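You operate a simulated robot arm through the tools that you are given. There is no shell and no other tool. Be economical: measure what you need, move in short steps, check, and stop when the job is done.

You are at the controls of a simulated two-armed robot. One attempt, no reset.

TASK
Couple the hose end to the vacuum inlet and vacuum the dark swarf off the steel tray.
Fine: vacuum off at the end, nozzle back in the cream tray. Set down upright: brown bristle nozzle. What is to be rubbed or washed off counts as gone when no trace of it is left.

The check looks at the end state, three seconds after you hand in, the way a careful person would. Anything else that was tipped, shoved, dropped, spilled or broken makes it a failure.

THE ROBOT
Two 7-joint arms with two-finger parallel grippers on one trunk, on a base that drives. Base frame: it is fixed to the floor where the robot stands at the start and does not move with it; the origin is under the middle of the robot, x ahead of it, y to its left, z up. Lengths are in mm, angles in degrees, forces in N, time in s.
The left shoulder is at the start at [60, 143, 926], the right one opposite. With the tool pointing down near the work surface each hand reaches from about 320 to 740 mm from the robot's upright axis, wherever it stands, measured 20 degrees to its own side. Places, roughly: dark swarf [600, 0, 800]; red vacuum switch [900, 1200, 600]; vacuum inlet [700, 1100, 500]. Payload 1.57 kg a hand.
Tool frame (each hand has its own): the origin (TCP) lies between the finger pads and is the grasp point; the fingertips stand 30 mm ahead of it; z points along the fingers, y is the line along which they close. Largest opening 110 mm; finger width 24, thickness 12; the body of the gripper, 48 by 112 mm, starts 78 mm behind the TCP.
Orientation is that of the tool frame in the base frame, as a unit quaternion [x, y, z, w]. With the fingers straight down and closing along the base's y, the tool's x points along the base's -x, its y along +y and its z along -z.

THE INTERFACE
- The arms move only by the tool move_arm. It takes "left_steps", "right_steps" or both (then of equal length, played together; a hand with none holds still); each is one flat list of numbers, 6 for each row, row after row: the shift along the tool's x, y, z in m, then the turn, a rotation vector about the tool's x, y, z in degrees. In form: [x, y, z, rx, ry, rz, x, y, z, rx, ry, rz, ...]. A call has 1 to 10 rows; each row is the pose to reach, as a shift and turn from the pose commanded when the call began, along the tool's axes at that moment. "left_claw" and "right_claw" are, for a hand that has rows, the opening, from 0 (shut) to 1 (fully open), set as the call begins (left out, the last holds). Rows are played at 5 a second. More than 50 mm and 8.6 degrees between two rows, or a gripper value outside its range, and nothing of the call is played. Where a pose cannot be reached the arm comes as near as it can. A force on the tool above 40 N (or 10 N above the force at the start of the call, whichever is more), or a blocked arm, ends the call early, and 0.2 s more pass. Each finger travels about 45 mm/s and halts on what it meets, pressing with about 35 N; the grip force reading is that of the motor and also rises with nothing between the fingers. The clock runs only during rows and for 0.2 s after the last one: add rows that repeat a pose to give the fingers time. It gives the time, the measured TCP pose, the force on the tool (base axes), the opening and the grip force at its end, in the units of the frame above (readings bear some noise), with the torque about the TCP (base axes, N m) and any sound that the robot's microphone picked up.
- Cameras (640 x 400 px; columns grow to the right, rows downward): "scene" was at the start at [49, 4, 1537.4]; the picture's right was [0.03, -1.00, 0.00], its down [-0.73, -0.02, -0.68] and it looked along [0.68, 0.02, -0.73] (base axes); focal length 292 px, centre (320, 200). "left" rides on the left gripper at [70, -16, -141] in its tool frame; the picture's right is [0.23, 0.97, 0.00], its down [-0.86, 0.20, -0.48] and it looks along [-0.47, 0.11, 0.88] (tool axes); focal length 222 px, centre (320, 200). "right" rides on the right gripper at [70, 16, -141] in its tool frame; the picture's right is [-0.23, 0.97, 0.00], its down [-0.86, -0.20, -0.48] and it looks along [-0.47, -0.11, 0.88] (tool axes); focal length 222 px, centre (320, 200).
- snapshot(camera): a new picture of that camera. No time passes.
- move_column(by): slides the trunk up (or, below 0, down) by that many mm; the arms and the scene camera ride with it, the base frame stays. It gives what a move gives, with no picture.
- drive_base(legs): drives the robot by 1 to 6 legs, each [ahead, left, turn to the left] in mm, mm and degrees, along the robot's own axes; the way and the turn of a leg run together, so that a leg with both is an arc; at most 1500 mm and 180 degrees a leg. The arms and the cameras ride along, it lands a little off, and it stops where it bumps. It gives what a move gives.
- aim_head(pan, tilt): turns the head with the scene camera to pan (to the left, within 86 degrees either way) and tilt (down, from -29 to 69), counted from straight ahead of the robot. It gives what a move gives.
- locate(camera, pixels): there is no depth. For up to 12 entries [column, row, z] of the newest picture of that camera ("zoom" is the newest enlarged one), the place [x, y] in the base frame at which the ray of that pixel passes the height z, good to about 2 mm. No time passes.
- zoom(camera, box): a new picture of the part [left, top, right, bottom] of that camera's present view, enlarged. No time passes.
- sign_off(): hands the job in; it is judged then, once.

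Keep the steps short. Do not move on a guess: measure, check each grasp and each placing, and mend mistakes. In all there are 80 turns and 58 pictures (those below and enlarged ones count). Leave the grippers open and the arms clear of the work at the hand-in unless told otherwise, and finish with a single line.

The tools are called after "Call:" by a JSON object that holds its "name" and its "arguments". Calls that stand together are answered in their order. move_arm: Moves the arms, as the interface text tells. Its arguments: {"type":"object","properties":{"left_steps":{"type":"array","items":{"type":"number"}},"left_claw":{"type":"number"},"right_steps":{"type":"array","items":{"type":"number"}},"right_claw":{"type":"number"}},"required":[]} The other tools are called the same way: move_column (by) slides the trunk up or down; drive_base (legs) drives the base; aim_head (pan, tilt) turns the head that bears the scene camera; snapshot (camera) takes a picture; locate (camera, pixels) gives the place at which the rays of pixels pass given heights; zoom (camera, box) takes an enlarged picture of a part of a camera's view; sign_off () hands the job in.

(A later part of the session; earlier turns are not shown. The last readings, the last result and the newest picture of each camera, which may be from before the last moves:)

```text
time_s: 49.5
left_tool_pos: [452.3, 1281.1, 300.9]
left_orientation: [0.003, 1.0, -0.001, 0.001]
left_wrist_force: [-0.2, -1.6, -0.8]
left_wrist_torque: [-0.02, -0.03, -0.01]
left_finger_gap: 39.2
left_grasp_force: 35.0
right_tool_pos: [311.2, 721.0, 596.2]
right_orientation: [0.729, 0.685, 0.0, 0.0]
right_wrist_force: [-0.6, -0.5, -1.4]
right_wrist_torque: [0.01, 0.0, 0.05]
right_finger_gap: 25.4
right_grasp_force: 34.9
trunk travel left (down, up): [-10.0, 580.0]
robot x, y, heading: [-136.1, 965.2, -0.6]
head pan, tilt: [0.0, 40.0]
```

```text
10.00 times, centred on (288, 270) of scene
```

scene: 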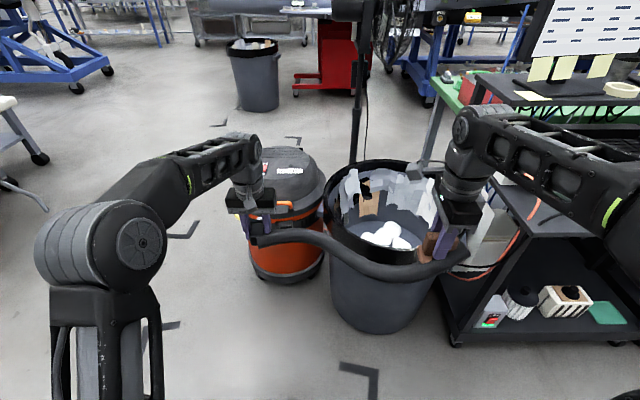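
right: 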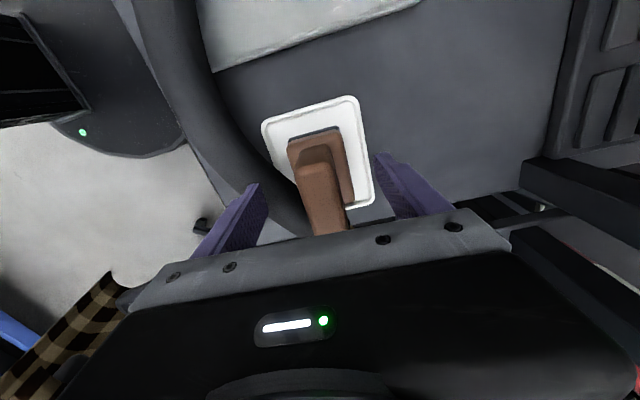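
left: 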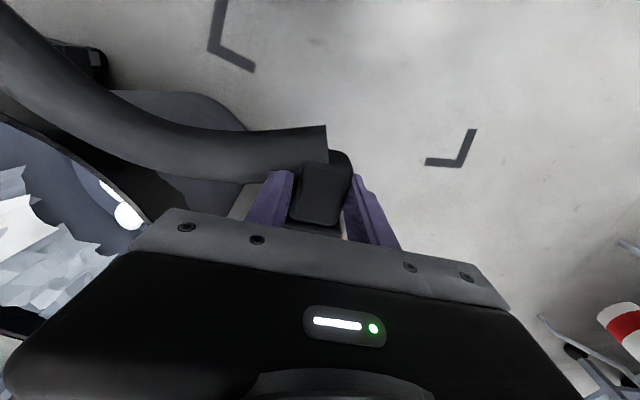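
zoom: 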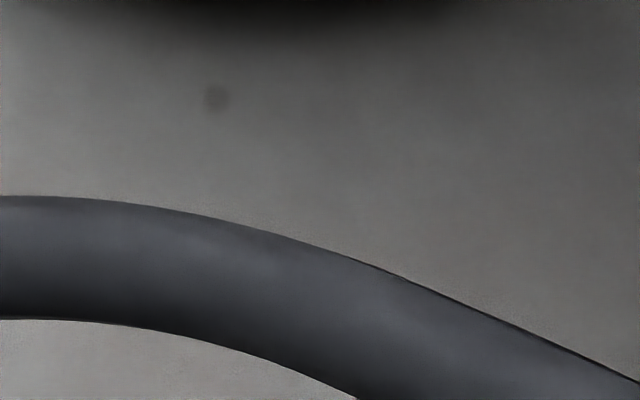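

Call:
{"name": "move_column", "arguments": {"by": 395}}

Call:
{"name": "move_column", "arguments": {"by": 155}}

Call:
{"name": "zoom", "arguments": {"camera": "scene", "box": [256, 245, 320, 285]}}

```text
time_s: 53.3
left_tool_pos: [452.9, 1280.5, 695.5]
left_orientation: [0.003, 1.0, 0.0, 0.0]
left_wrist_force: [-0.1, 0.4, -0.5]
left_wrist_torque: [-0.01, 0.05, 0.0]
left_finger_gap: 39.4
left_grasp_force: 35.0
right_tool_pos: [311.6, 720.9, 990.3]
right_orientation: [0.729, 0.685, 0.0, 0.001]
right_wrist_force: [-0.4, -0.2, -0.8]
right_wrist_torque: [0.0, 0.0, -0.04]
right_finger_gap: 25.8
right_grasp_force: 34.9
trunk travel left (down, up): [-405.0, 185.0]
robot x, y, heading: [-141.2, 965.4, -0.2]
head pan, tilt: [0.0, 40.0]
```

```text
time_s: 55.1
left_tool_pos: [454.6, 1280.0, 850.6]
left_orientation: [0.004, 1.0, 0.0, 0.001]
left_wrist_force: [-0.9, 0.2, -0.5]
left_wrist_torque: [-0.01, -0.03, 0.0]
left_finger_gap: 39.3
left_grasp_force: 34.8
right_tool_pos: [310.2, 720.8, 1145.4]
right_orientation: [0.728, 0.685, 0.0, 0.0]
right_wrist_force: [-0.1, -0.1, -1.2]
right_wrist_torque: [0.0, 0.03, 0.0]
right_finger_gap: 25.6
right_grasp_force: 34.7
trunk travel left (down, up): [-560.0, 30.0]
robot x, y, heading: [-137.7, 963.6, -0.4]
head pan, tilt: [0.0, 40.0]
```

```text
10.00 times, centred on (288, 265) of scene
```

zoom: 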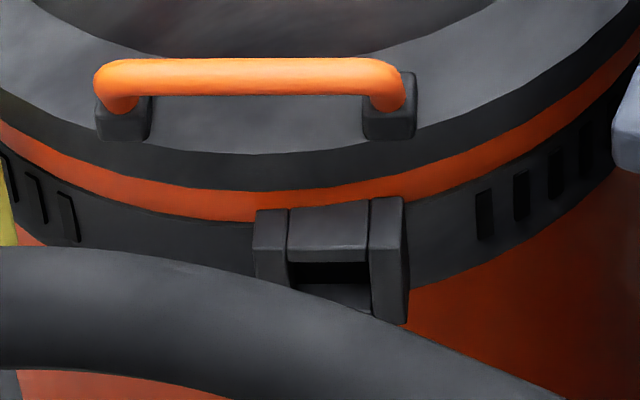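

Call:
{"name": "locate", "arguments": {"camera": "zoom", "pixels": [[328, 262, 500], [328, 262, 480], [328, 262, 460], [328, 262, 440], [289, 262, 480], [368, 262, 480], [328, 248, 500], [328, 248, 480], [253, 249, 480], [405, 248, 480]]}}

```text
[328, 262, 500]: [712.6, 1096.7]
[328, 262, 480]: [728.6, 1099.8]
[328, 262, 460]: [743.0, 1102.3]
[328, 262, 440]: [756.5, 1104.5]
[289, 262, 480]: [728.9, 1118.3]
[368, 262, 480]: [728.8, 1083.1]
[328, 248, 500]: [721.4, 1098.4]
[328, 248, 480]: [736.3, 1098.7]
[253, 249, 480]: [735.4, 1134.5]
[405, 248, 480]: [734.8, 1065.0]
```

Triangulated: the opening's centre is near (734,1100,454), facing -x. I'll check the handle and rim clearance, and move the left hand in line with the inlet.

Call:
{"name": "locate", "arguments": {"camera": "zoom", "pixels": [[250, 62, 580], [250, 95, 560], [250, 95, 580], [250, 153, 520], [250, 153, 540], [250, 190, 500], [120, 140, 540]]}}

Call:
{"name": "move_arm", "arguments": {"left_steps": [0.01, -0.04, 0, 0, 0, 0, 0.02, -0.08, 0, 0, 0, 0, 0.03, -0.12, 0, 0, 0, 0, 0.035, -0.15, 0, 0, 0, 0, 0.035, -0.182, 0, 0, 0, 0]}}

Call:
{"name": "move_column", "arguments": {"by": -245}}

Call:
{"name": "drive_base", "arguments": {"legs": [[140, 0, 0]]}}

Call:
{"name": "snapshot", "arguments": {"camera": "scene"}}

```text
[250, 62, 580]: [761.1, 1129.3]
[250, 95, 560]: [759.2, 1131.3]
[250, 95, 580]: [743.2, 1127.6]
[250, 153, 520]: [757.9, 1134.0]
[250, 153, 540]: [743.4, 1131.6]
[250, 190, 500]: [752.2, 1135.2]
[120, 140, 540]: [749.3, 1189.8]
```

```text
time_s: 56.3
left_tool_pos: [415.0, 1097.7, 850.2]
left_orientation: [0.004, 1.0, 0.0, 0.001]
left_wrist_force: [-0.5, 0.0, -1.0]
left_wrist_torque: [-0.01, 0.01, 0.01]
left_finger_gap: 39.4
left_grasp_force: 34.6
right_tool_pos: [310.8, 720.3, 1144.7]
right_orientation: [0.728, 0.685, 0.0, 0.001]
right_wrist_force: [-0.3, 0.8, -2.5]
right_wrist_torque: [0.04, 0.0, 0.03]
right_finger_gap: 25.7
right_grasp_force: 35.0
trunk travel left (down, up): [-560.0, 30.0]
robot x, y, heading: [-137.6, 961.2, -0.5]
head pan, tilt: [0.0, 40.0]
```

```text
time_s: 58.8
left_tool_pos: [414.5, 1097.5, 606.0]
left_orientation: [0.004, 1.0, 0.0, 0.001]
left_wrist_force: [-0.6, 0.3, -2.0]
left_wrist_torque: [0.01, 0.03, -0.02]
left_finger_gap: 39.6
left_grasp_force: 35.0
right_tool_pos: [311.0, 721.2, 900.9]
right_orientation: [0.728, 0.686, 0.0, 0.0]
right_wrist_force: [-0.1, 0.3, -1.1]
right_wrist_torque: [0.0, -0.03, 0.02]
right_finger_gap: 25.5
right_grasp_force: 34.7
trunk travel left (down, up): [-315.0, 275.0]
robot x, y, heading: [-141.0, 959.9, -0.6]
head pan, tilt: [0.0, 40.0]
```

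```text
time_s: 60.2
left_tool_pos: [552.6, 1097.9, 603.9]
left_orientation: [0.003, 1.0, 0.0, 0.0]
left_wrist_force: [0.2, 0.6, 0.1]
left_wrist_torque: [-0.04, 0.02, -0.02]
left_finger_gap: 39.5
left_grasp_force: 35.2
right_tool_pos: [448.7, 720.9, 899.4]
right_orientation: [0.727, 0.686, 0.001, -0.001]
right_wrist_force: [-0.3, 0.6, -1.8]
right_wrist_torque: [0.04, 0.03, -0.01]
right_finger_gap: 25.7
right_grasp_force: 35.0
trunk travel left (down, up): [-315.0, 275.0]
robot x, y, heading: [0.2, 964.1, -0.2]
head pan, tilt: [0.0, 40.0]
```

```text
22 pictures are left
```

scene: 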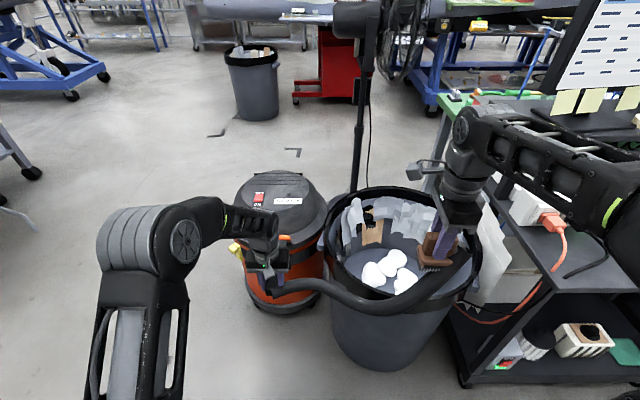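

Clearance is tight but fine. I'll lower the connector to inlet height and move up to a pre-insert stand-off.

Call:
{"name": "move_arm", "arguments": {"left_steps": [0, 0, 0.035, 0, 0, 0, 0, 0, 0.07, 0, 0, 0, 0, 0, 0.1, 0, 0, 0, 0, 0, 0.12, 0, 0, 0, 0, 0, 0.135, 0, 0, 0]}}

Call:
{"name": "drive_base", "arguments": {"legs": [[60, 0, 0]]}}

Call:
{"name": "zoom", "arguments": {"camera": "scene", "box": [232, 215, 328, 275]}}

```text
time_s: 61.4
left_tool_pos: [553.3, 1099.0, 469.7]
left_orientation: [0.003, 1.0, -0.001, 0.001]
left_wrist_force: [-0.3, 0.3, 0.6]
left_wrist_torque: [-0.03, -0.02, 0.0]
left_finger_gap: 39.4
left_grasp_force: 35.3
right_tool_pos: [448.6, 719.7, 900.6]
right_orientation: [0.728, 0.686, 0.0, 0.0]
right_wrist_force: [0.4, 0.6, -2.0]
right_wrist_torque: [0.0, 0.0, 0.02]
right_finger_gap: 25.5
right_grasp_force: 34.8
trunk travel left (down, up): [-315.0, 275.0]
robot x, y, heading: [-2.2, 960.1, -0.3]
head pan, tilt: [0.0, 40.0]
```

```text
time_s: 62.3
left_tool_pos: [613.8, 1098.1, 470.3]
left_orientation: [0.002, 1.0, 0.0, -0.001]
left_wrist_force: [-0.5, -0.2, -0.7]
left_wrist_torque: [0.01, 0.01, -0.02]
left_finger_gap: 39.2
left_grasp_force: 35.3
right_tool_pos: [507.7, 720.3, 900.2]
right_orientation: [0.728, 0.686, 0.0, 0.0]
right_wrist_force: [1.0, 1.2, -1.6]
right_wrist_torque: [0.05, 0.02, 0.0]
right_finger_gap: 25.7
right_grasp_force: 35.2
trunk travel left (down, up): [-315.0, 275.0]
robot x, y, heading: [59.8, 965.1, -0.4]
head pan, tilt: [0.0, 40.0]
```

```text
6.67 times, centred on (280, 245) of scene
```

zoom: 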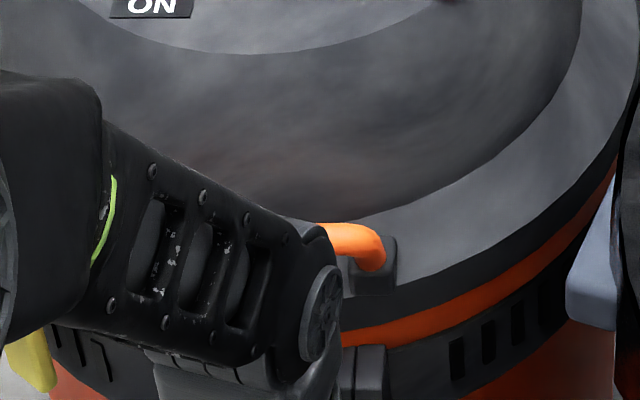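

The wrist hides the inlet from the scene camera, so I'll insert carefully by feel. First I'll go up to the frame face.

Call:
{"name": "move_arm", "arguments": {"left_steps": [-0.012, 0, 0, 0, 0, 0, -0.024, 0, 0, 0, 0, 0, -0.036, 0, 0, 0, 0, 0, -0.044, 0, 0, 0, 0, 0, -0.052, 0, 0, 0, 0, 0, -0.056, 0, 0, 0, 0, 0, -0.06, 0, 0, 0, 0, 0, -0.064, 0, 0, 0, 0, 0, -0.068, 0, 0, 0, 0, 0, -0.072, 0, 0, 0, 0, 0]}}

```text
time_s: 64.5
left_tool_pos: [685.5, 1098.0, 471.1]
left_orientation: [0.002, 1.0, 0.0, 0.0]
left_wrist_force: [0.2, -0.1, -1.0]
left_wrist_torque: [0.0, 0.02, -0.03]
left_finger_gap: 39.5
left_grasp_force: 35.1
right_tool_pos: [508.4, 719.8, 900.6]
right_orientation: [0.727, 0.686, 0.001, 0.0]
right_wrist_force: [0.4, -0.3, -1.5]
right_wrist_torque: [-0.02, 0.05, 0.0]
right_finger_gap: 25.6
right_grasp_force: 34.9
trunk travel left (down, up): [-315.0, 275.0]
robot x, y, heading: [61.0, 959.1, -0.3]
head pan, tilt: [0.0, 40.0]
```

There's no contact with the tip about 9 mm past the face, so it's entering. I'll continue slowly until it seats.

Call:
{"name": "move_arm", "arguments": {"left_steps": [-0.002, 0, 0, 0, 0, 0, -0.004, 0, 0, 0, 0, 0, -0.006, 0, 0, 0, 0, 0, -0.008, 0, 0, 0, 0, 0, -0.01, 0, 0, 0, 0, 0, -0.012, 0, 0, 0, 0, 0, -0.014, 0, 0, 0, 0, 0, -0.016, 0, 0, 0, 0, 0, -0.018, 0, 0, 0, 0, 0, -0.02, 0, 0, 0, 0, 0]}}

Call:
{"name": "snapshot", "arguments": {"camera": "left"}}

```text
time_s: 66.1
left_tool_pos: [692.8, 1098.4, 470.5]
left_orientation: [0.003, 1.0, 0.001, -0.007]
left_wrist_force: [-9.5, -0.3, 13.2]
left_wrist_torque: [0.03, -0.13, 0.16]
left_finger_gap: 39.8
left_grasp_force: 35.0
right_tool_pos: [506.8, 721.1, 900.8]
right_orientation: [0.728, 0.686, 0.001, 0.0]
right_wrist_force: [0.5, 0.2, -1.3]
right_wrist_torque: [-0.02, -0.04, 0.02]
right_finger_gap: 25.7
right_grasp_force: 34.8
trunk travel left (down, up): [-315.0, 275.0]
robot x, y, heading: [59.5, 958.8, -0.4]
head pan, tilt: [0.0, 40.0]
heard: snap
stopped in row 7 (left hand): the force on the tool passed its limit (the readings are from after the stop); the commanded pose is now the measured one
```

```text
20 pictures are left
```

left: 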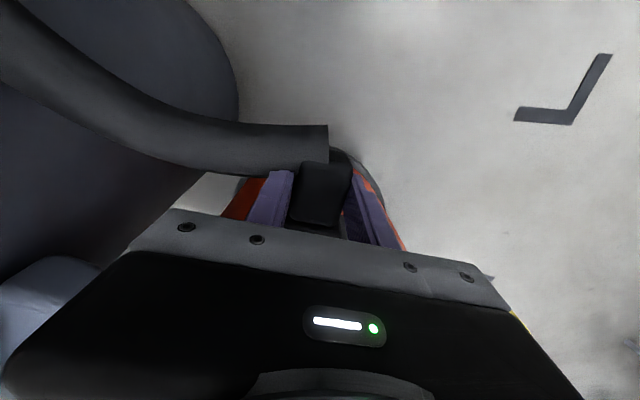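

I heard a snap, so it's coupled. I'll open the left hand to about 66 mm and withdraw upward and back.

Call:
{"name": "move_arm", "arguments": {"left_steps": [0, 0, 0, 0, 0, 0, 0, 0, 0, 0, 0, 0, 0, 0, 0, 0, 0, 0, 0, 0, 0, 0, 0, 0, 0.005, 0, -0.02, 0, 0, 0, 0.01, 0, -0.05, 0, 0, 0, 0.03, 0, -0.08, 0, 0, 0, 0.06, 0, -0.11, 0, 0, 0, 0.09, 0, -0.14, 0, 0, 0], "left_claw": 0.6}}

Call:
{"name": "zoom", "arguments": {"camera": "scene", "box": [232, 200, 328, 290]}}

```text
time_s: 68.1
left_tool_pos: [605.5, 1098.2, 611.1]
left_orientation: [0.004, 1.0, 0.001, -0.007]
left_wrist_force: [-0.6, -0.3, -0.1]
left_wrist_torque: [0.0, -0.01, 0.02]
left_finger_gap: 65.9
left_grasp_force: 0.1
right_tool_pos: [507.5, 722.4, 901.5]
right_orientation: [0.727, 0.687, -0.001, -0.001]
right_wrist_force: [0.4, 0.4, -0.9]
right_wrist_torque: [-0.02, 0.0, 0.01]
right_finger_gap: 25.9
right_grasp_force: 34.9
trunk travel left (down, up): [-315.0, 275.0]
robot x, y, heading: [57.3, 962.4, -0.3]
head pan, tilt: [0.0, 40.0]
```

```text
4.44 times, centred on (280, 245) of scene
```

zoom: 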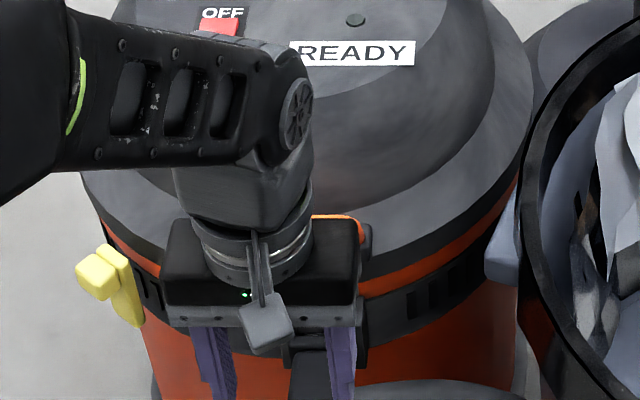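

Coupled, and the vacuum hasn't moved. The switch works out to about (897,1184,641), which is out of reach from here. I'll raise the left hand and reposition in front of the vacuum.

Call:
{"name": "move_arm", "arguments": {"left_steps": [0.02, 0.01, -0.04, 0, 0, 0, 0.04, 0.02, -0.08, 0, 0, 0, 0.04, 0.03, -0.12, 0, 0, 0, 0.04, 0.03, -0.16, 0, 0, 0, 0.04, 0.03, -0.2, 0, 0, 0], "left_claw": 0}}

Call:
{"name": "drive_base", "arguments": {"legs": [[-60, 0, 0], [0, 240, 0], [240, 0, 0]]}}

Call:
{"name": "snapshot", "arguments": {"camera": "scene"}}

```text
time_s: 69.3
left_tool_pos: [565.6, 1131.2, 811.4]
left_orientation: [0.002, 1.0, 0.001, -0.007]
left_wrist_force: [0.7, 0.6, -0.3]
left_wrist_torque: [0.0, 0.0, 0.01]
left_finger_gap: 0.0
left_grasp_force: 21.0
right_tool_pos: [507.9, 720.4, 900.3]
right_orientation: [0.727, 0.687, 0.0, 0.0]
right_wrist_force: [0.6, 0.6, -0.7]
right_wrist_torque: [-0.02, -0.02, 0.03]
right_finger_gap: 25.5
right_grasp_force: 34.5
trunk travel left (down, up): [-315.0, 275.0]
robot x, y, heading: [59.3, 959.9, -0.4]
head pan, tilt: [0.0, 40.0]
```

```text
time_s: 73.0
left_tool_pos: [746.4, 1380.7, 810.1]
left_orientation: [0.001, 1.0, 0.001, -0.008]
left_wrist_force: [0.1, 0.4, -0.9]
left_wrist_torque: [-0.04, -0.01, -0.01]
left_finger_gap: 0.0
left_grasp_force: 21.7
right_tool_pos: [688.2, 969.9, 900.7]
right_orientation: [0.726, 0.688, 0.0, -0.001]
right_wrist_force: [0.2, 0.6, -1.1]
right_wrist_torque: [0.04, 0.04, -0.03]
right_finger_gap: 25.7
right_grasp_force: 34.9
trunk travel left (down, up): [-315.0, 275.0]
robot x, y, heading: [234.3, 1203.8, -0.2]
head pan, tilt: [0.0, 40.0]
```

```text
18 pictures are left
```

scene: 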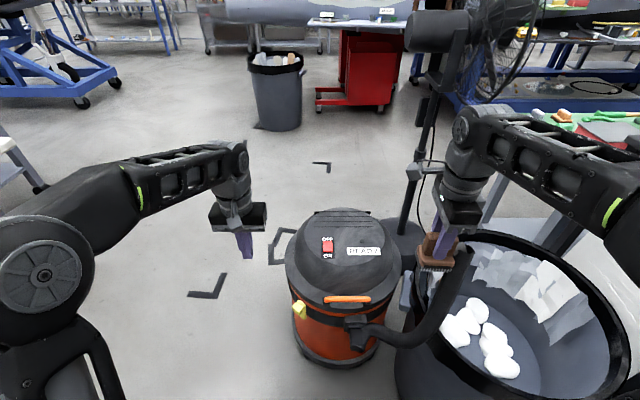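

Call:
{"name": "zoom", "arguments": {"camera": "scene", "box": [300, 225, 364, 265]}}

Call:
{"name": "locate", "arguments": {"camera": "scene", "pixels": [[327.5, 246, 660], [327.5, 246, 640], [327.5, 246, 620]]}}

```text
10.00 times, centred on (332, 245) of scene
```

zoom: 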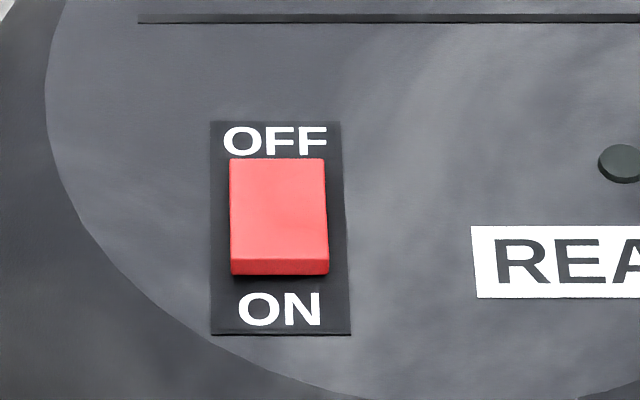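

```text
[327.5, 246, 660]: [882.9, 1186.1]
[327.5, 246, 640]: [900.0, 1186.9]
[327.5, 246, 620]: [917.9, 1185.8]
```

The red rocker's near (ON) end is raised, so it's off. I'll get the ray to the pressing point just inside the near edge, at (328,249.4), and come down along that ray.

Call:
{"name": "locate", "arguments": {"camera": "scene", "pixels": [[328, 249.4, 720], [328, 249.4, 680], [328, 249.4, 640], [328, 249.4, 600], [327.9, 251.5, 640], [327.9, 240.5, 640]]}}

```text
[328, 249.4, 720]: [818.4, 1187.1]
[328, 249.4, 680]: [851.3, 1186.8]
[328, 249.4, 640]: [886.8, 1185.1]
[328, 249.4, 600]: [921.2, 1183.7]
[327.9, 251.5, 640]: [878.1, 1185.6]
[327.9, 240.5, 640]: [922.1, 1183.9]
```

Call:
{"name": "move_arm", "arguments": {"left_steps": [-0.02, -0.04, 0, 0, 0, 0, -0.04, -0.08, 0, 0, 0, 0, -0.06, -0.12, 0, 0, 0, 0, -0.08, -0.16, 0, 0, 0, 0, -0.088, -0.195, 0, 0, 0, 0, -0.088, -0.195, 0.03, 0, 0, 0, -0.088, -0.195, 0.06, 0, 0, 0, -0.088, -0.195, 0.08, 0, 0, 0]}}

```text
time_s: 74.8
left_tool_pos: [832.4, 1185.2, 728.1]
left_orientation: [0.001, 1.0, 0.001, -0.007]
left_wrist_force: [-0.3, 0.8, 0.4]
left_wrist_torque: [-0.02, -0.01, -0.02]
left_finger_gap: 0.2
left_grasp_force: 21.2
left hand out of reach, approached as far as the arm can: row 5
right_tool_pos: [687.3, 969.4, 900.8]
right_orientation: [0.725, 0.689, 0.0, -0.001]
right_wrist_force: [0.9, 0.2, -1.1]
right_wrist_torque: [0.03, 0.03, 0.02]
right_finger_gap: 25.5
right_grasp_force: 35.1
trunk travel left (down, up): [-315.0, 275.0]
robot x, y, heading: [237.4, 1208.0, -0.3]
head pan, tilt: [0.0, 40.0]
```

I'm near the reach limit here, so I'll back the hand off 40 mm and drive forward 40 mm.

Call:
{"name": "move_arm", "arguments": {"left_steps": [0.02, 0, 0, 0, 0, 0, 0.038, 0, 0, 0, 0, 0]}}

Call:
{"name": "drive_base", "arguments": {"legs": [[40, 0, 0]]}}

```text
time_s: 75.4
left_tool_pos: [793.0, 1185.3, 730.8]
left_orientation: [0.001, 1.0, 0.001, -0.006]
left_wrist_force: [0.1, 0.0, -0.9]
left_wrist_torque: [-0.04, -0.02, 0.01]
left_finger_gap: 0.1
left_grasp_force: 21.3
right_tool_pos: [687.6, 969.3, 899.2]
right_orientation: [0.726, 0.688, 0.0, 0.001]
right_wrist_force: [0.2, -0.1, -1.1]
right_wrist_torque: [-0.01, 0.02, 0.01]
right_finger_gap: 25.6
right_grasp_force: 35.0
trunk travel left (down, up): [-315.0, 275.0]
robot x, y, heading: [235.4, 1207.5, -0.1]
head pan, tilt: [0.0, 40.0]
```

```text
time_s: 76.3
left_tool_pos: [833.6, 1185.8, 729.7]
left_orientation: [0.001, 1.0, 0.001, -0.007]
left_wrist_force: [-1.1, 0.0, 0.4]
left_wrist_torque: [-0.03, 0.0, 0.0]
left_finger_gap: 0.2
left_grasp_force: 21.7
right_tool_pos: [729.6, 970.3, 900.4]
right_orientation: [0.726, 0.687, -0.001, 0.001]
right_wrist_force: [0.5, -0.5, -1.4]
right_wrist_torque: [0.01, 0.03, -0.01]
right_finger_gap: 25.8
right_grasp_force: 35.0
trunk travel left (down, up): [-315.0, 275.0]
robot x, y, heading: [279.9, 1208.6, -0.1]
head pan, tilt: [0.0, 40.0]
```

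Call:
{"name": "move_arm", "arguments": {"left_steps": [-0.013, 0, 0.015, 0, 0, 0, -0.026, 0, 0.03, 0, 0, 0, -0.033, 0, 0.038, 0, 0, 0, -0.038, 0, 0.044, 0, 0, 0, -0.042, 0, 0.048, 0, 0, 0, -0.045, 0, 0.052, 0, 0, 0, -0.048, 0, 0.055, 0, 0, 0, -0.051, 0, 0.058, 0, 0, 0, -0.053, 0, 0.061, 0, 0, 0, -0.056, 0, 0.064, 0, 0, 0]}}

```text
time_s: 78.1
left_tool_pos: [882.0, 1184.0, 680.0]
left_orientation: [0.0, 1.0, 0.0, -0.004]
left_wrist_force: [-7.3, 3.3, 14.7]
left_wrist_torque: [0.07, 0.01, 0.02]
left_finger_gap: 0.2
left_grasp_force: 21.2
right_tool_pos: [726.6, 971.0, 900.4]
right_orientation: [0.726, 0.688, 0.001, 0.001]
right_wrist_force: [-0.2, 0.1, -1.7]
right_wrist_torque: [-0.01, 0.02, 0.0]
right_finger_gap: 25.6
right_grasp_force: 35.0
trunk travel left (down, up): [-315.0, 275.0]
robot x, y, heading: [278.6, 1209.7, -0.2]
head pan, tilt: [0.0, 40.0]
heard: click
stopped in row 9 (left hand): the force on the tool passed its limit (the readings are from after the stop); the commanded pose is now the measured one
```

I heard a click. I'll lift off and look at the switch.

Call:
{"name": "move_arm", "arguments": {"left_steps": [0, 0, -0.03, 0, 0, 0, 0.02, 0, -0.06, 0, 0, 0, 0.05, 0.03, -0.09, 0, 0, 0, 0.08, 0.07, -0.12, 0, 0, 0, 0.1, 0.11, -0.14, 0, 0, 0, 0.12, 0.15, -0.15, 0, 0, 0, 0.12, 0.18, -0.15, 0, 0, 0]}}

Call:
{"name": "zoom", "arguments": {"camera": "scene", "box": [270, 210, 398, 330]}}

```text
refused: row 3 steps farther than a row can; nothing moved
```

```text
3.33 times, centred on (334, 270) of scene
```

zoom: 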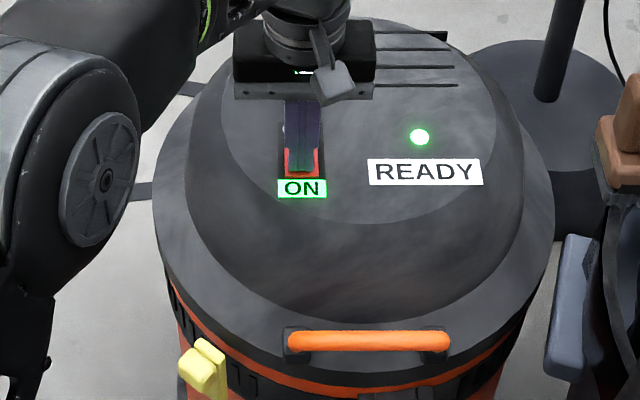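

ON is lit and the READY lamp is green. I'll raise the left hand, back away, raise the trunk and return to the table with the nozzle.

Call:
{"name": "move_arm", "arguments": {"left_steps": [0, 0, -0.03, 0, 0, 0, 0.01, 0, -0.06, 0, 0, 0, 0.03, 0.02, -0.09, 0, 0, 0, 0.05, 0.04, -0.12, 0, 0, 0, 0.08, 0.06, -0.14, 0, 0, 0, 0.11, 0.09, -0.15, 0, 0, 0, 0.14, 0.11, -0.15, 0, 0, 0, 0.17, 0.13, -0.15, 0, 0, 0, 0.2, 0.14, -0.15, 0, 0, 0]}}

Call:
{"name": "move_column", "arguments": {"by": 210}}

Call:
{"name": "drive_base", "arguments": {"legs": [[-650, 0, 0], [0, -1180, 0], [350, 0, 0]]}}

Call:
{"name": "aim_head", "arguments": {"pan": 0, "tilt": 52}}

Call:
{"name": "snapshot", "arguments": {"camera": "scene"}}

```text
time_s: 80.1
left_tool_pos: [683.9, 1325.5, 828.0]
left_orientation: [0.001, 1.0, 0.0, -0.006]
left_wrist_force: [0.7, 0.0, 0.0]
left_wrist_torque: [0.02, -0.02, 0.03]
left_finger_gap: 0.2
left_grasp_force: 21.2
right_tool_pos: [727.9, 969.8, 899.8]
right_orientation: [0.726, 0.688, 0.0, 0.001]
right_wrist_force: [-0.1, 0.4, -1.3]
right_wrist_torque: [-0.01, 0.01, 0.02]
right_finger_gap: 25.8
right_grasp_force: 35.1
trunk travel left (down, up): [-315.0, 275.0]
robot x, y, heading: [275.8, 1207.6, -0.0]
head pan, tilt: [0.0, 40.0]
```

```text
time_s: 82.4
left_tool_pos: [684.8, 1325.0, 1038.3]
left_orientation: [0.0, 1.0, 0.0, -0.007]
left_wrist_force: [0.8, -0.2, -0.1]
left_wrist_torque: [-0.02, -0.01, 0.02]
left_finger_gap: 0.1
left_grasp_force: 21.4
right_tool_pos: [728.6, 970.8, 1110.5]
right_orientation: [0.725, 0.688, 0.0, 0.0]
right_wrist_force: [0.0, 0.5, -1.2]
right_wrist_torque: [0.0, -0.05, -0.03]
right_finger_gap: 25.9
right_grasp_force: 35.4
trunk travel left (down, up): [-525.0, 65.0]
robot x, y, heading: [279.0, 1210.0, -0.0]
head pan, tilt: [0.0, 40.0]
```

```text
time_s: 93.4
left_tool_pos: [372.1, 131.8, 1038.3]
left_orientation: [0.011, 1.0, -0.001, -0.007]
left_wrist_force: [0.2, 0.4, 0.1]
left_wrist_torque: [0.04, 0.0, -0.01]
left_finger_gap: 0.0
left_grasp_force: 21.2
right_tool_pos: [409.6, -223.1, 1110.8]
right_orientation: [0.732, 0.682, 0.0, 0.0]
right_wrist_force: [-1.1, 0.1, -1.9]
right_wrist_torque: [-0.01, 0.03, 0.01]
right_finger_gap: 25.5
right_grasp_force: 34.7
trunk travel left (down, up): [-525.0, 65.0]
robot x, y, heading: [-37.3, 24.6, -1.1]
head pan, tilt: [0.0, 40.0]
```

```text
time_s: 94.2
left_tool_pos: [372.5, 132.3, 1039.4]
left_orientation: [0.011, 1.0, 0.0, -0.006]
left_wrist_force: [0.1, 0.3, 0.2]
left_wrist_torque: [0.01, 0.01, 0.0]
left_finger_gap: 0.1
left_grasp_force: 21.4
right_tool_pos: [409.4, -223.5, 1109.9]
right_orientation: [0.732, 0.681, 0.0, 0.0]
right_wrist_force: [1.3, 0.5, -0.3]
right_wrist_torque: [0.03, -0.01, 0.04]
right_finger_gap: 25.8
right_grasp_force: 34.9
trunk travel left (down, up): [-525.0, 65.0]
robot x, y, heading: [-40.3, 20.9, -1.0]
head pan, tilt: [0.0, 52.0]
```

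```text
15 pictures are left
```

scene: 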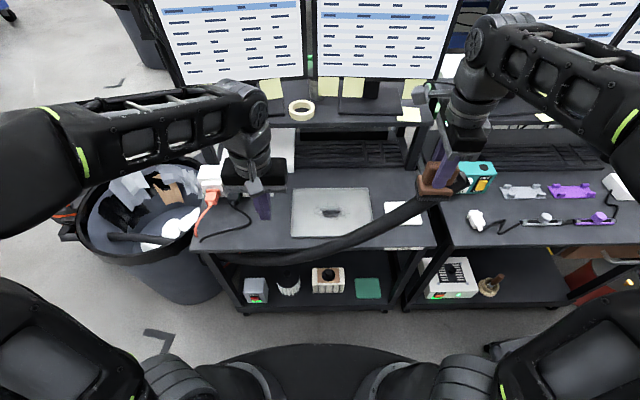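

Call:
{"name": "zoom", "arguments": {"camera": "scene", "box": [280, 175, 440, 250]}}

Call:
{"name": "locate", "arguments": {"camera": "scene", "pixels": [[290, 236, 755], [298, 189, 755], [368, 187, 755], [373, 238, 755], [331, 211, 755], [385, 203, 755], [385, 222, 755]]}}

```text
4.00 times, centred on (360, 212) of scene
```

zoom: 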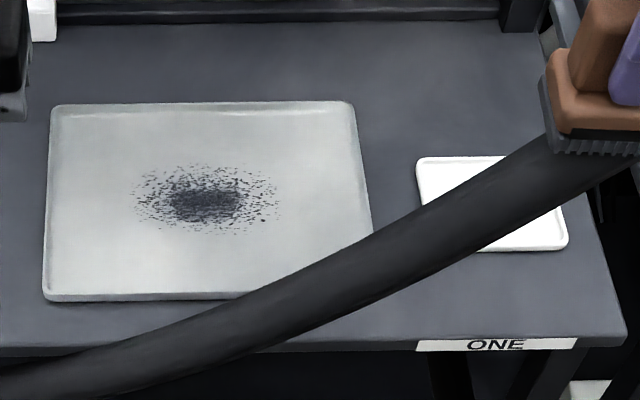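

```text
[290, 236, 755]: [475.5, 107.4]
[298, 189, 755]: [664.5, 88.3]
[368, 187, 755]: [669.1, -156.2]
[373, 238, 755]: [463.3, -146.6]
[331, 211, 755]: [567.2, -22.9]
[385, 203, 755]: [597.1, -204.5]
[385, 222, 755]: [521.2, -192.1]
```

Call:
{"name": "locate", "arguments": {"camera": "zoom", "pixels": [[128, 195, 755], [282, 195, 755], [205, 160, 755], [205, 238, 755], [205, 200, 755], [50, 298, 755], [345, 105, 755], [55, 105, 755], [416, 160, 757], [503, 157, 757], [568, 245, 757], [435, 245, 757]]}}

```text
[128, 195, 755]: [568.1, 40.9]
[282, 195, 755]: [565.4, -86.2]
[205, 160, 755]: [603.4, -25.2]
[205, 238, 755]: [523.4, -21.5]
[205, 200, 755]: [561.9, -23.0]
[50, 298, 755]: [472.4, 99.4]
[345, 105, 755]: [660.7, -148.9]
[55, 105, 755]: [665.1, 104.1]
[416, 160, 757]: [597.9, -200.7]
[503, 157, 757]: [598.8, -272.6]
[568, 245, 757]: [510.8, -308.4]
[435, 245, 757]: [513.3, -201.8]
```

The swarf covers x 522–606, y -88 to +43. The cream tray centre (555,-254) matches the nozzle's original spot. I'll move the nozzle above the near right edge of the swarf and the left hand out of the way.

Call:
{"name": "move_arm", "arguments": {"left_steps": [0, 0.03, 0, 0, 0, 0, 0, 0.06, 0, 0, 0, 0, 0, 0.09, 0, 0, 0, 0, 0, 0.12, 0, 0, 0, 0, 0, 0.15, 0, 0, 0, 0, 0, 0.18, 0, 0, 0, 0, 0, 0.18, 0, 0, 0, 0], "right_steps": [0.02, 0.015, 0.03, 0, 0, -1, 0.045, 0.03, 0.06, 0, 0, -2.2, 0.07, 0.045, 0.09, 0, 0, -2.2, 0.095, 0.06, 0.12, 0, 0, -2.2, 0.12, 0.075, 0.155, 0, 0, -2.2, 0.14, 0.085, 0.195, 0, 0, -2.2, 0.1495, 0.0854, 0.235, 0, 0, -2.2], "left_claw": 0.5}}

Call:
{"name": "snapshot", "arguments": {"camera": "scene"}}

```text
time_s: 95.8
left_tool_pos: [376.1, 311.7, 1039.2]
left_orientation: [0.011, 1.0, 0.0, -0.007]
left_wrist_force: [0.1, 0.2, -0.2]
left_wrist_torque: [-0.01, -0.02, 0.02]
left_finger_gap: 55.1
left_grasp_force: 0.0
right_tool_pos: [504.6, -81.3, 874.1]
right_orientation: [0.72, 0.694, 0.001, -0.001]
right_wrist_force: [0.0, -0.1, -1.6]
right_wrist_torque: [0.01, -0.02, 0.0]
right_finger_gap: 25.7
right_grasp_force: 35.4
trunk travel left (down, up): [-525.0, 65.0]
robot x, y, heading: [-34.1, 27.1, -1.4]
head pan, tilt: [0.0, 52.0]
```

```text
13 pictures are left
```

scene: 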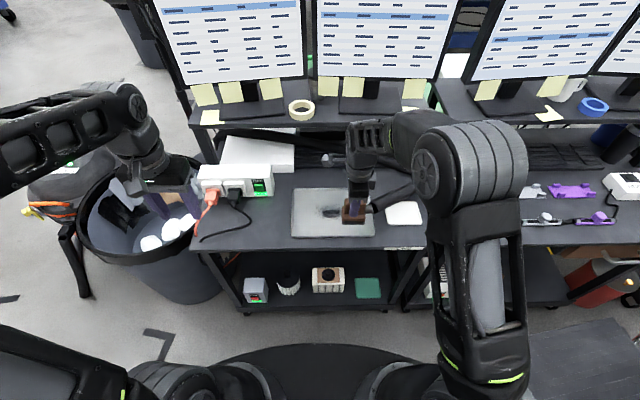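

I'll lower the nozzle onto the near right part of the tray, carefully.

Call:
{"name": "move_arm", "arguments": {"right_steps": [0, 0, 0.015, 0, 0, 0, 0, 0, 0.03, 0, 0, 0, 0, 0, 0.036, 0, 0, 0, 0, 0, 0.04, 0, 0, 0, 0, 0, 0.043, 0, 0, 0]}}

Call:
{"name": "zoom", "arguments": {"camera": "scene", "box": [284, 180, 388, 245]}}

```text
time_s: 97.0
left_tool_pos: [374.8, 312.1, 1038.8]
left_orientation: [0.011, 1.0, 0.0, -0.005]
left_wrist_force: [-0.5, 0.5, 0.7]
left_wrist_torque: [-0.02, 0.02, -0.02]
left_finger_gap: 54.8
left_grasp_force: 0.1
right_tool_pos: [503.3, -80.1, 831.2]
right_orientation: [0.719, 0.694, 0.0, 0.0]
right_wrist_force: [0.1, -0.3, -2.4]
right_wrist_torque: [0.01, -0.01, 0.01]
right_finger_gap: 25.5
right_grasp_force: 35.0
trunk travel left (down, up): [-525.0, 65.0]
robot x, y, heading: [-38.4, 24.5, -1.0]
head pan, tilt: [0.0, 52.0]
```

```text
6.15 times, centred on (336, 212) of scene
```

zoom: 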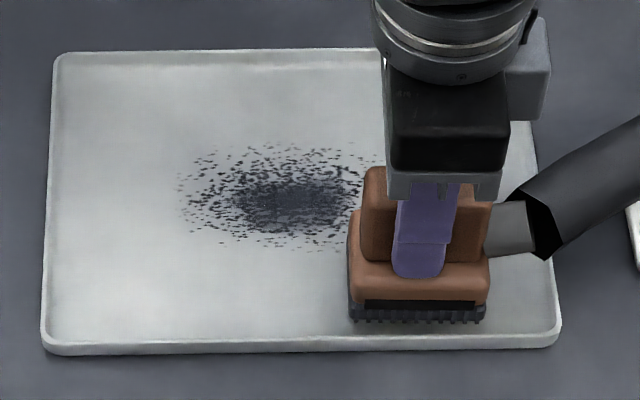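

The nozzle hovers just above the tray and I can see it clearly. I'll lower it 3 mm and start sweeping lanes along x.

Call:
{"name": "move_arm", "arguments": {"right_steps": [0, 0, 0.003, 0, 0, 0, 0, 0.04, 0.003, 0, 0, 0, 0, 0.08, 0.003, 0, 0, 0, 0, 0.12, 0.003, 0, 0, 0, 0.03, 0.12, 0.003, 0, 0, 0, 0.03, 0.08, 0.003, 0, 0, 0, 0.03, 0.04, 0.003, 0, 0, 0, 0.03, 0.0, 0.003, 0, 0, 0, 0.06, 0.0, 0.003, 0, 0, 0, 0.06, 0.04, 0.003, 0, 0, 0]}}

Call:
{"name": "zoom", "arguments": {"camera": "scene", "box": [284, 180, 388, 245]}}

```text
time_s: 99.2
left_tool_pos: [375.7, 310.6, 1038.5]
left_orientation: [0.011, 1.0, 0.0, -0.007]
left_wrist_force: [0.5, -0.4, -0.6]
left_wrist_torque: [0.0, 0.0, 0.01]
left_finger_gap: 55.2
left_grasp_force: 0.0
right_tool_pos: [544.7, -23.9, 830.7]
right_orientation: [0.719, 0.695, 0.0, 0.0]
right_wrist_force: [0.2, -0.2, -1.7]
right_wrist_torque: [0.01, 0.01, 0.0]
right_finger_gap: 25.5
right_grasp_force: 35.0
trunk travel left (down, up): [-525.0, 65.0]
robot x, y, heading: [-37.5, 24.1, -1.1]
head pan, tilt: [0.0, 52.0]
```

```text
6.15 times, centred on (336, 212) of scene
```

zoom: 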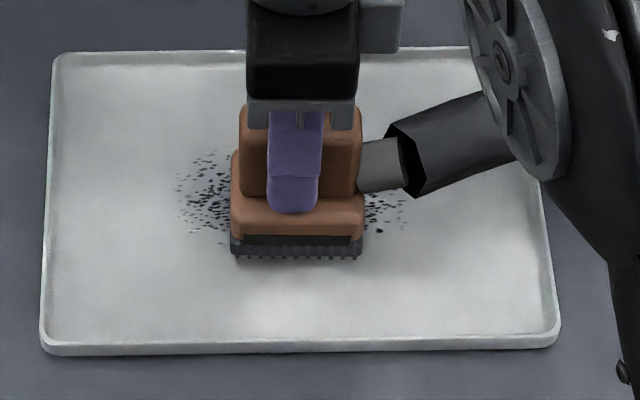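

It's working, but some specks remain on the right (370–410,195–235), so I should go lower and slower. I'll lower until it touches while sweeping on.

Call:
{"name": "move_arm", "arguments": {"right_steps": [0, 0, 0.003, 0, 0, 0, 0.0, 0.02, 0.004, 0, 0, 0, 0.0, 0.04, 0.004, 0, 0, 0, 0.0, 0.06, 0.004, 0, 0, 0, 0.03, 0.06, 0.004, 0, 0, 0, 0.03, 0.04, 0.004, 0, 0, 0, 0.03, 0.02, 0.004, 0, 0, 0, 0.03, 0.0, 0.004, 0, 0, 0, 0.03, -0.02, 0.004, 0, 0, 0, 0.03, -0.04, 0.004, 0, 0, 0]}}

```text
time_s: 101.4
left_tool_pos: [375.3, 311.7, 1039.3]
left_orientation: [0.01, 1.0, 0.0, -0.006]
left_wrist_force: [0.0, 0.0, 0.3]
left_wrist_torque: [-0.01, -0.01, 0.02]
left_finger_gap: 55.2
left_grasp_force: 0.0
right_tool_pos: [507.9, 8.8, 825.7]
right_orientation: [0.719, 0.695, 0.001, 0.0]
right_wrist_force: [-0.3, 0.0, -1.8]
right_wrist_torque: [0.02, -0.01, 0.0]
right_finger_gap: 25.5
right_grasp_force: 34.7
trunk travel left (down, up): [-525.0, 65.0]
robot x, y, heading: [-35.0, 22.7, -1.3]
head pan, tilt: [0.0, 52.0]
```

Call:
{"name": "move_arm", "arguments": {"right_steps": [0.015, 0, 0.001, 0, 0, 0, 0.03, 0.0, 0.002, 0, 0, 0, 0.03, 0.02, 0.002, 0, 0, 0, 0.03, 0.04, 0.002, 0, 0, 0, 0.03, 0.06, 0.002, 0, 0, 0, 0.03, 0.08, 0.002, 0, 0, 0, 0.03, 0.1, 0.002, 0, 0, 0, 0.015, 0.1, 0.002, 0, 0, 0, 0.0, 0.1, 0.002, 0, 0, 0, 0.0, 0.08, 0.002, 0, 0, 0]}}

Call:
{"name": "zoom", "arguments": {"camera": "scene", "box": [284, 180, 388, 245]}}

```text
time_s: 103.6
left_tool_pos: [373.9, 312.4, 1038.5]
left_orientation: [0.01, 1.0, 0.0, -0.006]
left_wrist_force: [1.1, -0.9, -0.6]
left_wrist_torque: [0.01, -0.01, 0.02]
left_finger_gap: 55.2
left_grasp_force: 0.1
right_tool_pos: [588.1, 8.1, 824.7]
right_orientation: [0.718, 0.696, 0.001, 0.0]
right_wrist_force: [0.3, -0.8, -1.8]
right_wrist_torque: [0.05, 0.0, -0.02]
right_finger_gap: 25.3
right_grasp_force: 35.2
trunk travel left (down, up): [-525.0, 65.0]
robot x, y, heading: [-37.5, 24.7, -1.0]
head pan, tilt: [0.0, 52.0]
```

```text
6.15 times, centred on (336, 212) of scene
```

zoom: 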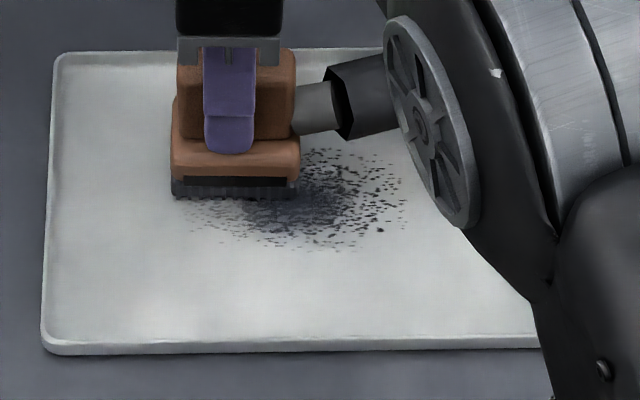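

Below about 826 the suction bites: the left part is fading. I'll go slightly lower and snake over the whole patch.

Call:
{"name": "move_arm", "arguments": {"right_steps": [0, 0, 0.002, 0, 0, 0, -0.02, 0, 0.003, 0, 0, 0, -0.04, 0, 0.003, 0, 0, 0, -0.06, 0, 0.003, 0, 0, 0, -0.08, 0, 0.003, 0, 0, 0, -0.095, 0, 0.003, 0, 0, 0, -0.095, -0.02, 0.003, 0, 0, 0, -0.075, -0.02, 0.003, 0, 0, 0, -0.055, -0.02, 0.003, 0, 0, 0, -0.035, -0.02, 0.003, 0, 0, 0]}}

Call:
{"name": "move_arm", "arguments": {"right_steps": [0.02, 0, 0, 0, 0, 0, 0.04, 0, 0, 0, 0, 0, 0.06, 0, 0, 0, 0, 0, 0.06, -0.02, 0, 0, 0, 0, 0.04, -0.02, 0, 0, 0, 0, 0.02, -0.02, 0, 0, 0, 0, 0, -0.02, 0, 0, 0, 0, -0.02, -0.02, 0, 0, 0, 0, -0.04, -0.02, 0, 0, 0, 0, -0.06, -0.02, 0, 0, 0, 0]}}

```text
time_s: 105.4
left_tool_pos: [375.1, 310.1, 1039.4]
left_orientation: [0.011, 1.0, 0.0, -0.007]
left_wrist_force: [0.3, -0.2, -0.5]
left_wrist_torque: [-0.03, 0.0, -0.01]
left_finger_gap: 55.1
left_grasp_force: 0.1
right_tool_pos: [565.7, -82.2, 824.0]
right_orientation: [0.72, 0.694, -0.002, 0.004]
right_wrist_force: [-6.8, -1.2, 14.8]
right_wrist_torque: [0.45, 0.71, 0.22]
right_finger_gap: 25.7
right_grasp_force: 34.6
trunk travel left (down, up): [-525.0, 65.0]
robot x, y, heading: [-35.3, 24.1, -1.3]
head pan, tilt: [0.0, 52.0]
stopped in row 8 (right hand): the force on the tool passed its limit (the readings are from after the stop); the commanded pose is now the measured one
```

```text
time_s: 107.5
left_tool_pos: [375.5, 310.8, 1041.0]
left_orientation: [0.011, 1.0, 0.0, -0.005]
left_wrist_force: [-0.8, -0.7, 1.2]
left_wrist_torque: [0.07, -0.03, 0.01]
left_finger_gap: 54.8
left_grasp_force: 0.1
right_tool_pos: [544.0, -116.8, 823.6]
right_orientation: [0.717, 0.697, 0.004, -0.001]
right_wrist_force: [-3.3, 5.2, 12.5]
right_wrist_torque: [-0.13, 0.67, -0.06]
right_finger_gap: 25.9
right_grasp_force: 34.9
trunk travel left (down, up): [-525.0, 65.0]
robot x, y, heading: [-37.5, 25.4, -0.9]
head pan, tilt: [0.0, 52.0]
stopped in row 10 (right hand): the force on the tool passed its limit (the readings are from after the stop); the commanded pose is now the measured one
```

That's contact at about 823.6. I'll lift 1.5 mm and check the tray and swarf.

Call:
{"name": "move_arm", "arguments": {"right_steps": [0, 0, -0.0015, 0, 0, 0]}}

Call:
{"name": "zoom", "arguments": {"camera": "scene", "box": [276, 180, 396, 255]}}

Call:
{"name": "locate", "arguments": {"camera": "zoom", "pixels": [[200, 200, 755]]}}

```text
time_s: 107.9
left_tool_pos: [374.2, 312.3, 1038.8]
left_orientation: [0.01, 1.0, 0.0, -0.006]
left_wrist_force: [-0.6, -1.4, 0.0]
left_wrist_torque: [0.0, 0.01, 0.02]
left_finger_gap: 55.1
left_grasp_force: 0.0
right_tool_pos: [543.4, -116.2, 823.9]
right_orientation: [0.716, 0.698, 0.004, -0.001]
right_wrist_force: [-1.6, 7.7, 4.8]
right_wrist_torque: [0.25, 0.3, 0.05]
right_finger_gap: 25.7
right_grasp_force: 35.0
trunk travel left (down, up): [-525.0, 65.0]
robot x, y, heading: [-36.1, 22.3, -0.6]
head pan, tilt: [0.0, 52.0]
```

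```text
5.33 times, centred on (336, 218) of scene
```

zoom: 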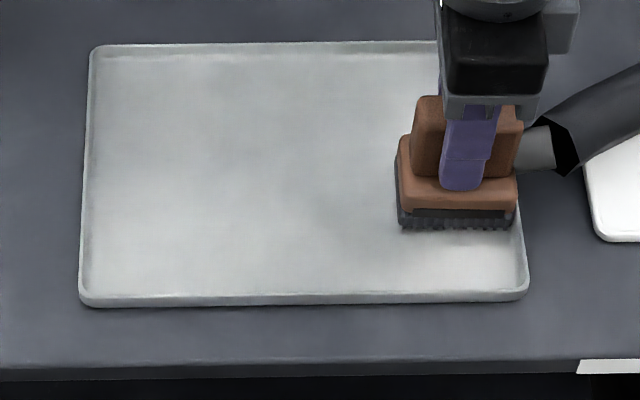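

```text
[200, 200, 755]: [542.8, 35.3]
```

Nearly all of it is gone, with a faint smudge at (340,200), and the tray hasn't moved. I'll come off the right rim and make more passes just above contact.

Call:
{"name": "move_arm", "arguments": {"right_steps": [0.005, 0, -0.003, 0, 0, 0, 0.03, 0, -0.002, 0, 0, 0, 0.05, 0, -0.001, 0, 0, 0, 0.07, 0, -0.001, 0, 0, 0, 0.09, 0, -0.001, 0, 0, 0, 0.11, 0, -0.001, 0, 0, 0, 0.13, 0, -0.001, 0, 0, 0, 0.13, -0.02, -0.001, 0, 0, 0, 0.11, -0.02, -0.001, 0, 0, 0, 0.09, -0.02, -0.001, 0, 0, 0]}}

Call:
{"name": "move_arm", "arguments": {"right_steps": [-0.02, 0, 0, 0, 0, 0, -0.04, 0, 0, 0, 0, 0, -0.04, 0.02, 0, 0, 0, 0, -0.04, 0.04, 0, 0, 0, 0, -0.02, 0.04, 0, 0, 0, 0, 0, 0.04, 0, 0, 0, 0, 0.02, 0.04, 0, 0, 0, 0, 0.04, 0.04, 0, 0, 0, 0, 0.04, 0.06, 0, 0, 0, 0, 0.02, 0.06, 0, 0, 0, 0]}}

Call:
{"name": "move_arm", "arguments": {"right_steps": [-0.02, 0, 0, 0, 0, 0, -0.04, 0, 0, 0, 0, 0, -0.06, 0, 0, 0, 0, 0, -0.06, -0.02, 0, 0, 0, 0, -0.04, -0.02, 0, 0, 0, 0, -0.02, -0.02, 0, 0, 0, 0, 0, -0.02, 0, 0, 0, 0, 0.02, -0.02, 0, 0, 0, 0, 0.02, 0, 0, 0, 0, 0, 0.02, 0.02, 0, 0, 0, 0]}}

```text
time_s: 110.1
left_tool_pos: [376.8, 312.0, 1039.2]
left_orientation: [0.01, 1.0, -0.001, -0.006]
left_wrist_force: [0.6, -0.1, 0.0]
left_wrist_torque: [-0.01, 0.0, -0.01]
left_finger_gap: 54.9
left_grasp_force: 0.1
right_tool_pos: [527.4, -28.0, 825.6]
right_orientation: [0.717, 0.697, 0.003, 0.0]
right_wrist_force: [-1.0, -0.2, -1.3]
right_wrist_torque: [0.04, 0.0, 0.02]
right_finger_gap: 25.7
right_grasp_force: 34.4
trunk travel left (down, up): [-525.0, 65.0]
robot x, y, heading: [-40.8, 25.1, -1.0]
head pan, tilt: [0.0, 52.0]
```

```text
time_s: 112.3
left_tool_pos: [376.4, 311.3, 1039.5]
left_orientation: [0.01, 1.0, 0.0, -0.007]
left_wrist_force: [0.0, 0.0, -0.6]
left_wrist_torque: [0.0, 0.0, 0.01]
left_finger_gap: 55.0
left_grasp_force: 0.1
right_tool_pos: [588.4, -10.2, 825.4]
right_orientation: [0.717, 0.697, 0.002, 0.0]
right_wrist_force: [-0.4, -1.4, -1.0]
right_wrist_torque: [0.04, 0.02, 0.04]
right_finger_gap: 25.5
right_grasp_force: 35.3
trunk travel left (down, up): [-525.0, 65.0]
robot x, y, heading: [-40.4, 22.4, -1.1]
head pan, tilt: [0.0, 52.0]
```

```text
time_s: 114.5
left_tool_pos: [375.5, 310.9, 1039.4]
left_orientation: [0.01, 1.0, 0.0, -0.006]
left_wrist_force: [0.6, -0.4, 0.4]
left_wrist_torque: [0.01, -0.02, 0.0]
left_finger_gap: 54.9
left_grasp_force: 0.0
right_tool_pos: [607.8, 8.5, 826.8]
right_orientation: [0.717, 0.697, 0.001, 0.0]
right_wrist_force: [0.4, 0.2, -1.5]
right_wrist_torque: [-0.01, 0.01, -0.01]
right_finger_gap: 25.9
right_grasp_force: 35.0
trunk travel left (down, up): [-525.0, 65.0]
robot x, y, heading: [-38.9, 23.7, -1.0]
head pan, tilt: [0.0, 52.0]
```

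One more pass 1.5 mm lower over the whole patch, then I'll lift and check.

Call:
{"name": "move_arm", "arguments": {"right_steps": [0, -0.01, 0.0015, 0, 0, 0, -0.025, -0.01, 0.0015, 0, 0, 0, -0.05, -0.01, 0.0015, 0, 0, 0, -0.075, -0.01, 0.0015, 0, 0, 0, -0.085, -0.035, 0.0015, 0, 0, 0, -0.06, -0.045, 0.0015, 0, 0, 0, -0.035, -0.045, 0.0015, 0, 0, 0, -0.01, -0.045, 0.0015, 0, 0, 0, 0.01, -0.055, 0.0015, 0, 0, 0, 0.01, -0.075, 0.0015, 0, 0, 0]}}

Call:
{"name": "move_arm", "arguments": {"right_steps": [-0.02, 0, 0, 0, 0, 0, -0.04, 0, 0, 0, 0, 0, -0.06, 0, 0, 0, 0, 0, -0.085, 0, 0, 0, 0, 0, -0.085, -0.02, -0.005, 0, 0, 0, -0.085, -0.03, -0.04, 0, 0, 0, -0.12, -0.01, -0.06, 0, 0, 0, -0.16, 0.01, -0.06, 0, 0, 0, -0.2, 0.02, -0.06, 0, 0, 0]}}

Call:
{"name": "zoom", "arguments": {"camera": "scene", "box": [276, 175, 404, 255]}}

```text
time_s: 116.7
left_tool_pos: [373.8, 312.0, 1038.6]
left_orientation: [0.01, 1.0, 0.0, -0.005]
left_wrist_force: [0.5, -0.7, 0.4]
left_wrist_torque: [0.01, 0.0, -0.03]
left_finger_gap: 55.2
left_grasp_force: 0.0
right_tool_pos: [532.3, 26.0, 824.2]
right_orientation: [0.717, 0.697, 0.005, 0.0]
right_wrist_force: [5.2, 1.3, 15.0]
right_wrist_torque: [-0.42, 0.08, 0.14]
right_finger_gap: 25.8
right_grasp_force: 35.8
trunk travel left (down, up): [-525.0, 65.0]
robot x, y, heading: [-35.8, 20.6, -1.1]
head pan, tilt: [0.0, 52.0]
```

```text
time_s: 118.7
left_tool_pos: [376.7, 310.4, 1039.3]
left_orientation: [0.011, 1.0, 0.001, -0.006]
left_wrist_force: [0.2, 0.1, 0.4]
left_wrist_torque: [0.03, 0.02, 0.02]
left_finger_gap: 55.0
left_grasp_force: 0.2
right_tool_pos: [544.4, -179.0, 884.8]
right_orientation: [0.717, 0.697, 0.004, 0.0]
right_wrist_force: [1.2, -0.3, -1.5]
right_wrist_torque: [0.03, 0.01, 0.03]
right_finger_gap: 25.9
right_grasp_force: 35.5
trunk travel left (down, up): [-525.0, 65.0]
robot x, y, heading: [-38.6, 24.6, -1.1]
head pan, tilt: [0.0, 52.0]
```

```text
5.00 times, centred on (340, 215) of scene
```

zoom: 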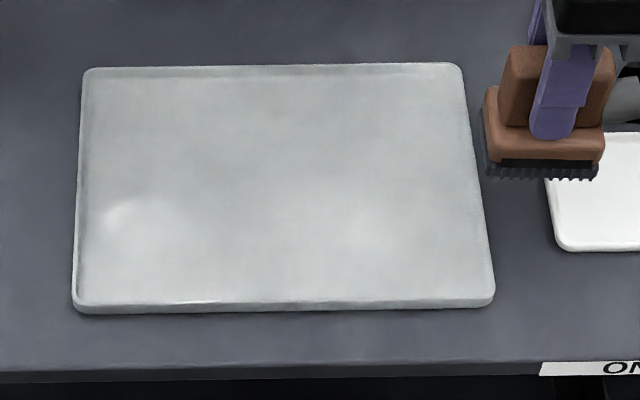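

Call:
{"name": "zoom", "arguments": {"camera": "scene", "box": [304, 192, 368, 232]}}

```text
10.00 times, centred on (336, 212) of scene
```

zoom: 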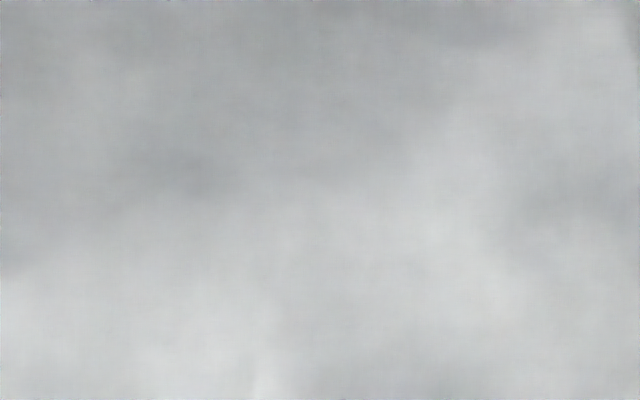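

The tray is clean. I'll bring the nozzle over the cream tray and lower it.

Call:
{"name": "move_arm", "arguments": {"right_steps": [-0.035, 0.005, 0, 0, 0, 0, -0.074, 0.011, 0, 0, 0, 0, -0.074, 0.011, 0.02, 0, 0, 0, -0.074, 0.011, 0.035, 0, 0, 0, -0.074, 0.011, 0.045, 0, 0, 0, -0.074, 0.011, 0.05, 0, 0, 0]}}

Call:
{"name": "zoom", "arguments": {"camera": "scene", "box": [364, 180, 460, 240]}}

```text
time_s: 120.1
left_tool_pos: [376.2, 311.8, 1038.5]
left_orientation: [0.011, 1.0, 0.0, -0.006]
left_wrist_force: [-0.7, -0.5, -0.4]
left_wrist_torque: [0.03, -0.02, -0.01]
left_finger_gap: 55.0
left_grasp_force: 0.2
right_tool_pos: [557.0, -253.1, 834.1]
right_orientation: [0.717, 0.697, 0.002, 0.0]
right_wrist_force: [-0.3, 0.4, -1.8]
right_wrist_torque: [0.02, 0.01, 0.01]
right_finger_gap: 25.4
right_grasp_force: 34.7
trunk travel left (down, up): [-525.0, 65.0]
robot x, y, heading: [-35.3, 22.1, -1.3]
head pan, tilt: [0.0, 52.0]
```

```text
6.67 times, centred on (412, 210) of scene
```

zoom: 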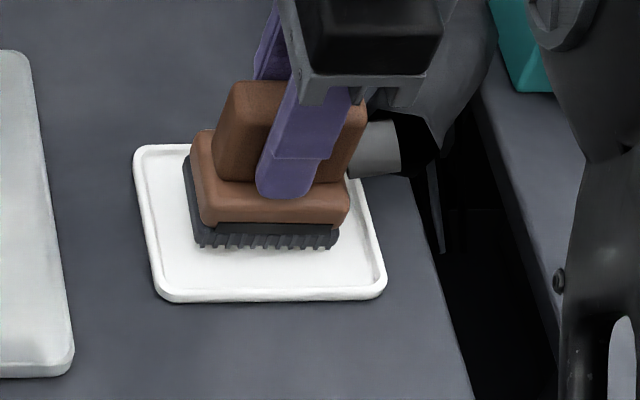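

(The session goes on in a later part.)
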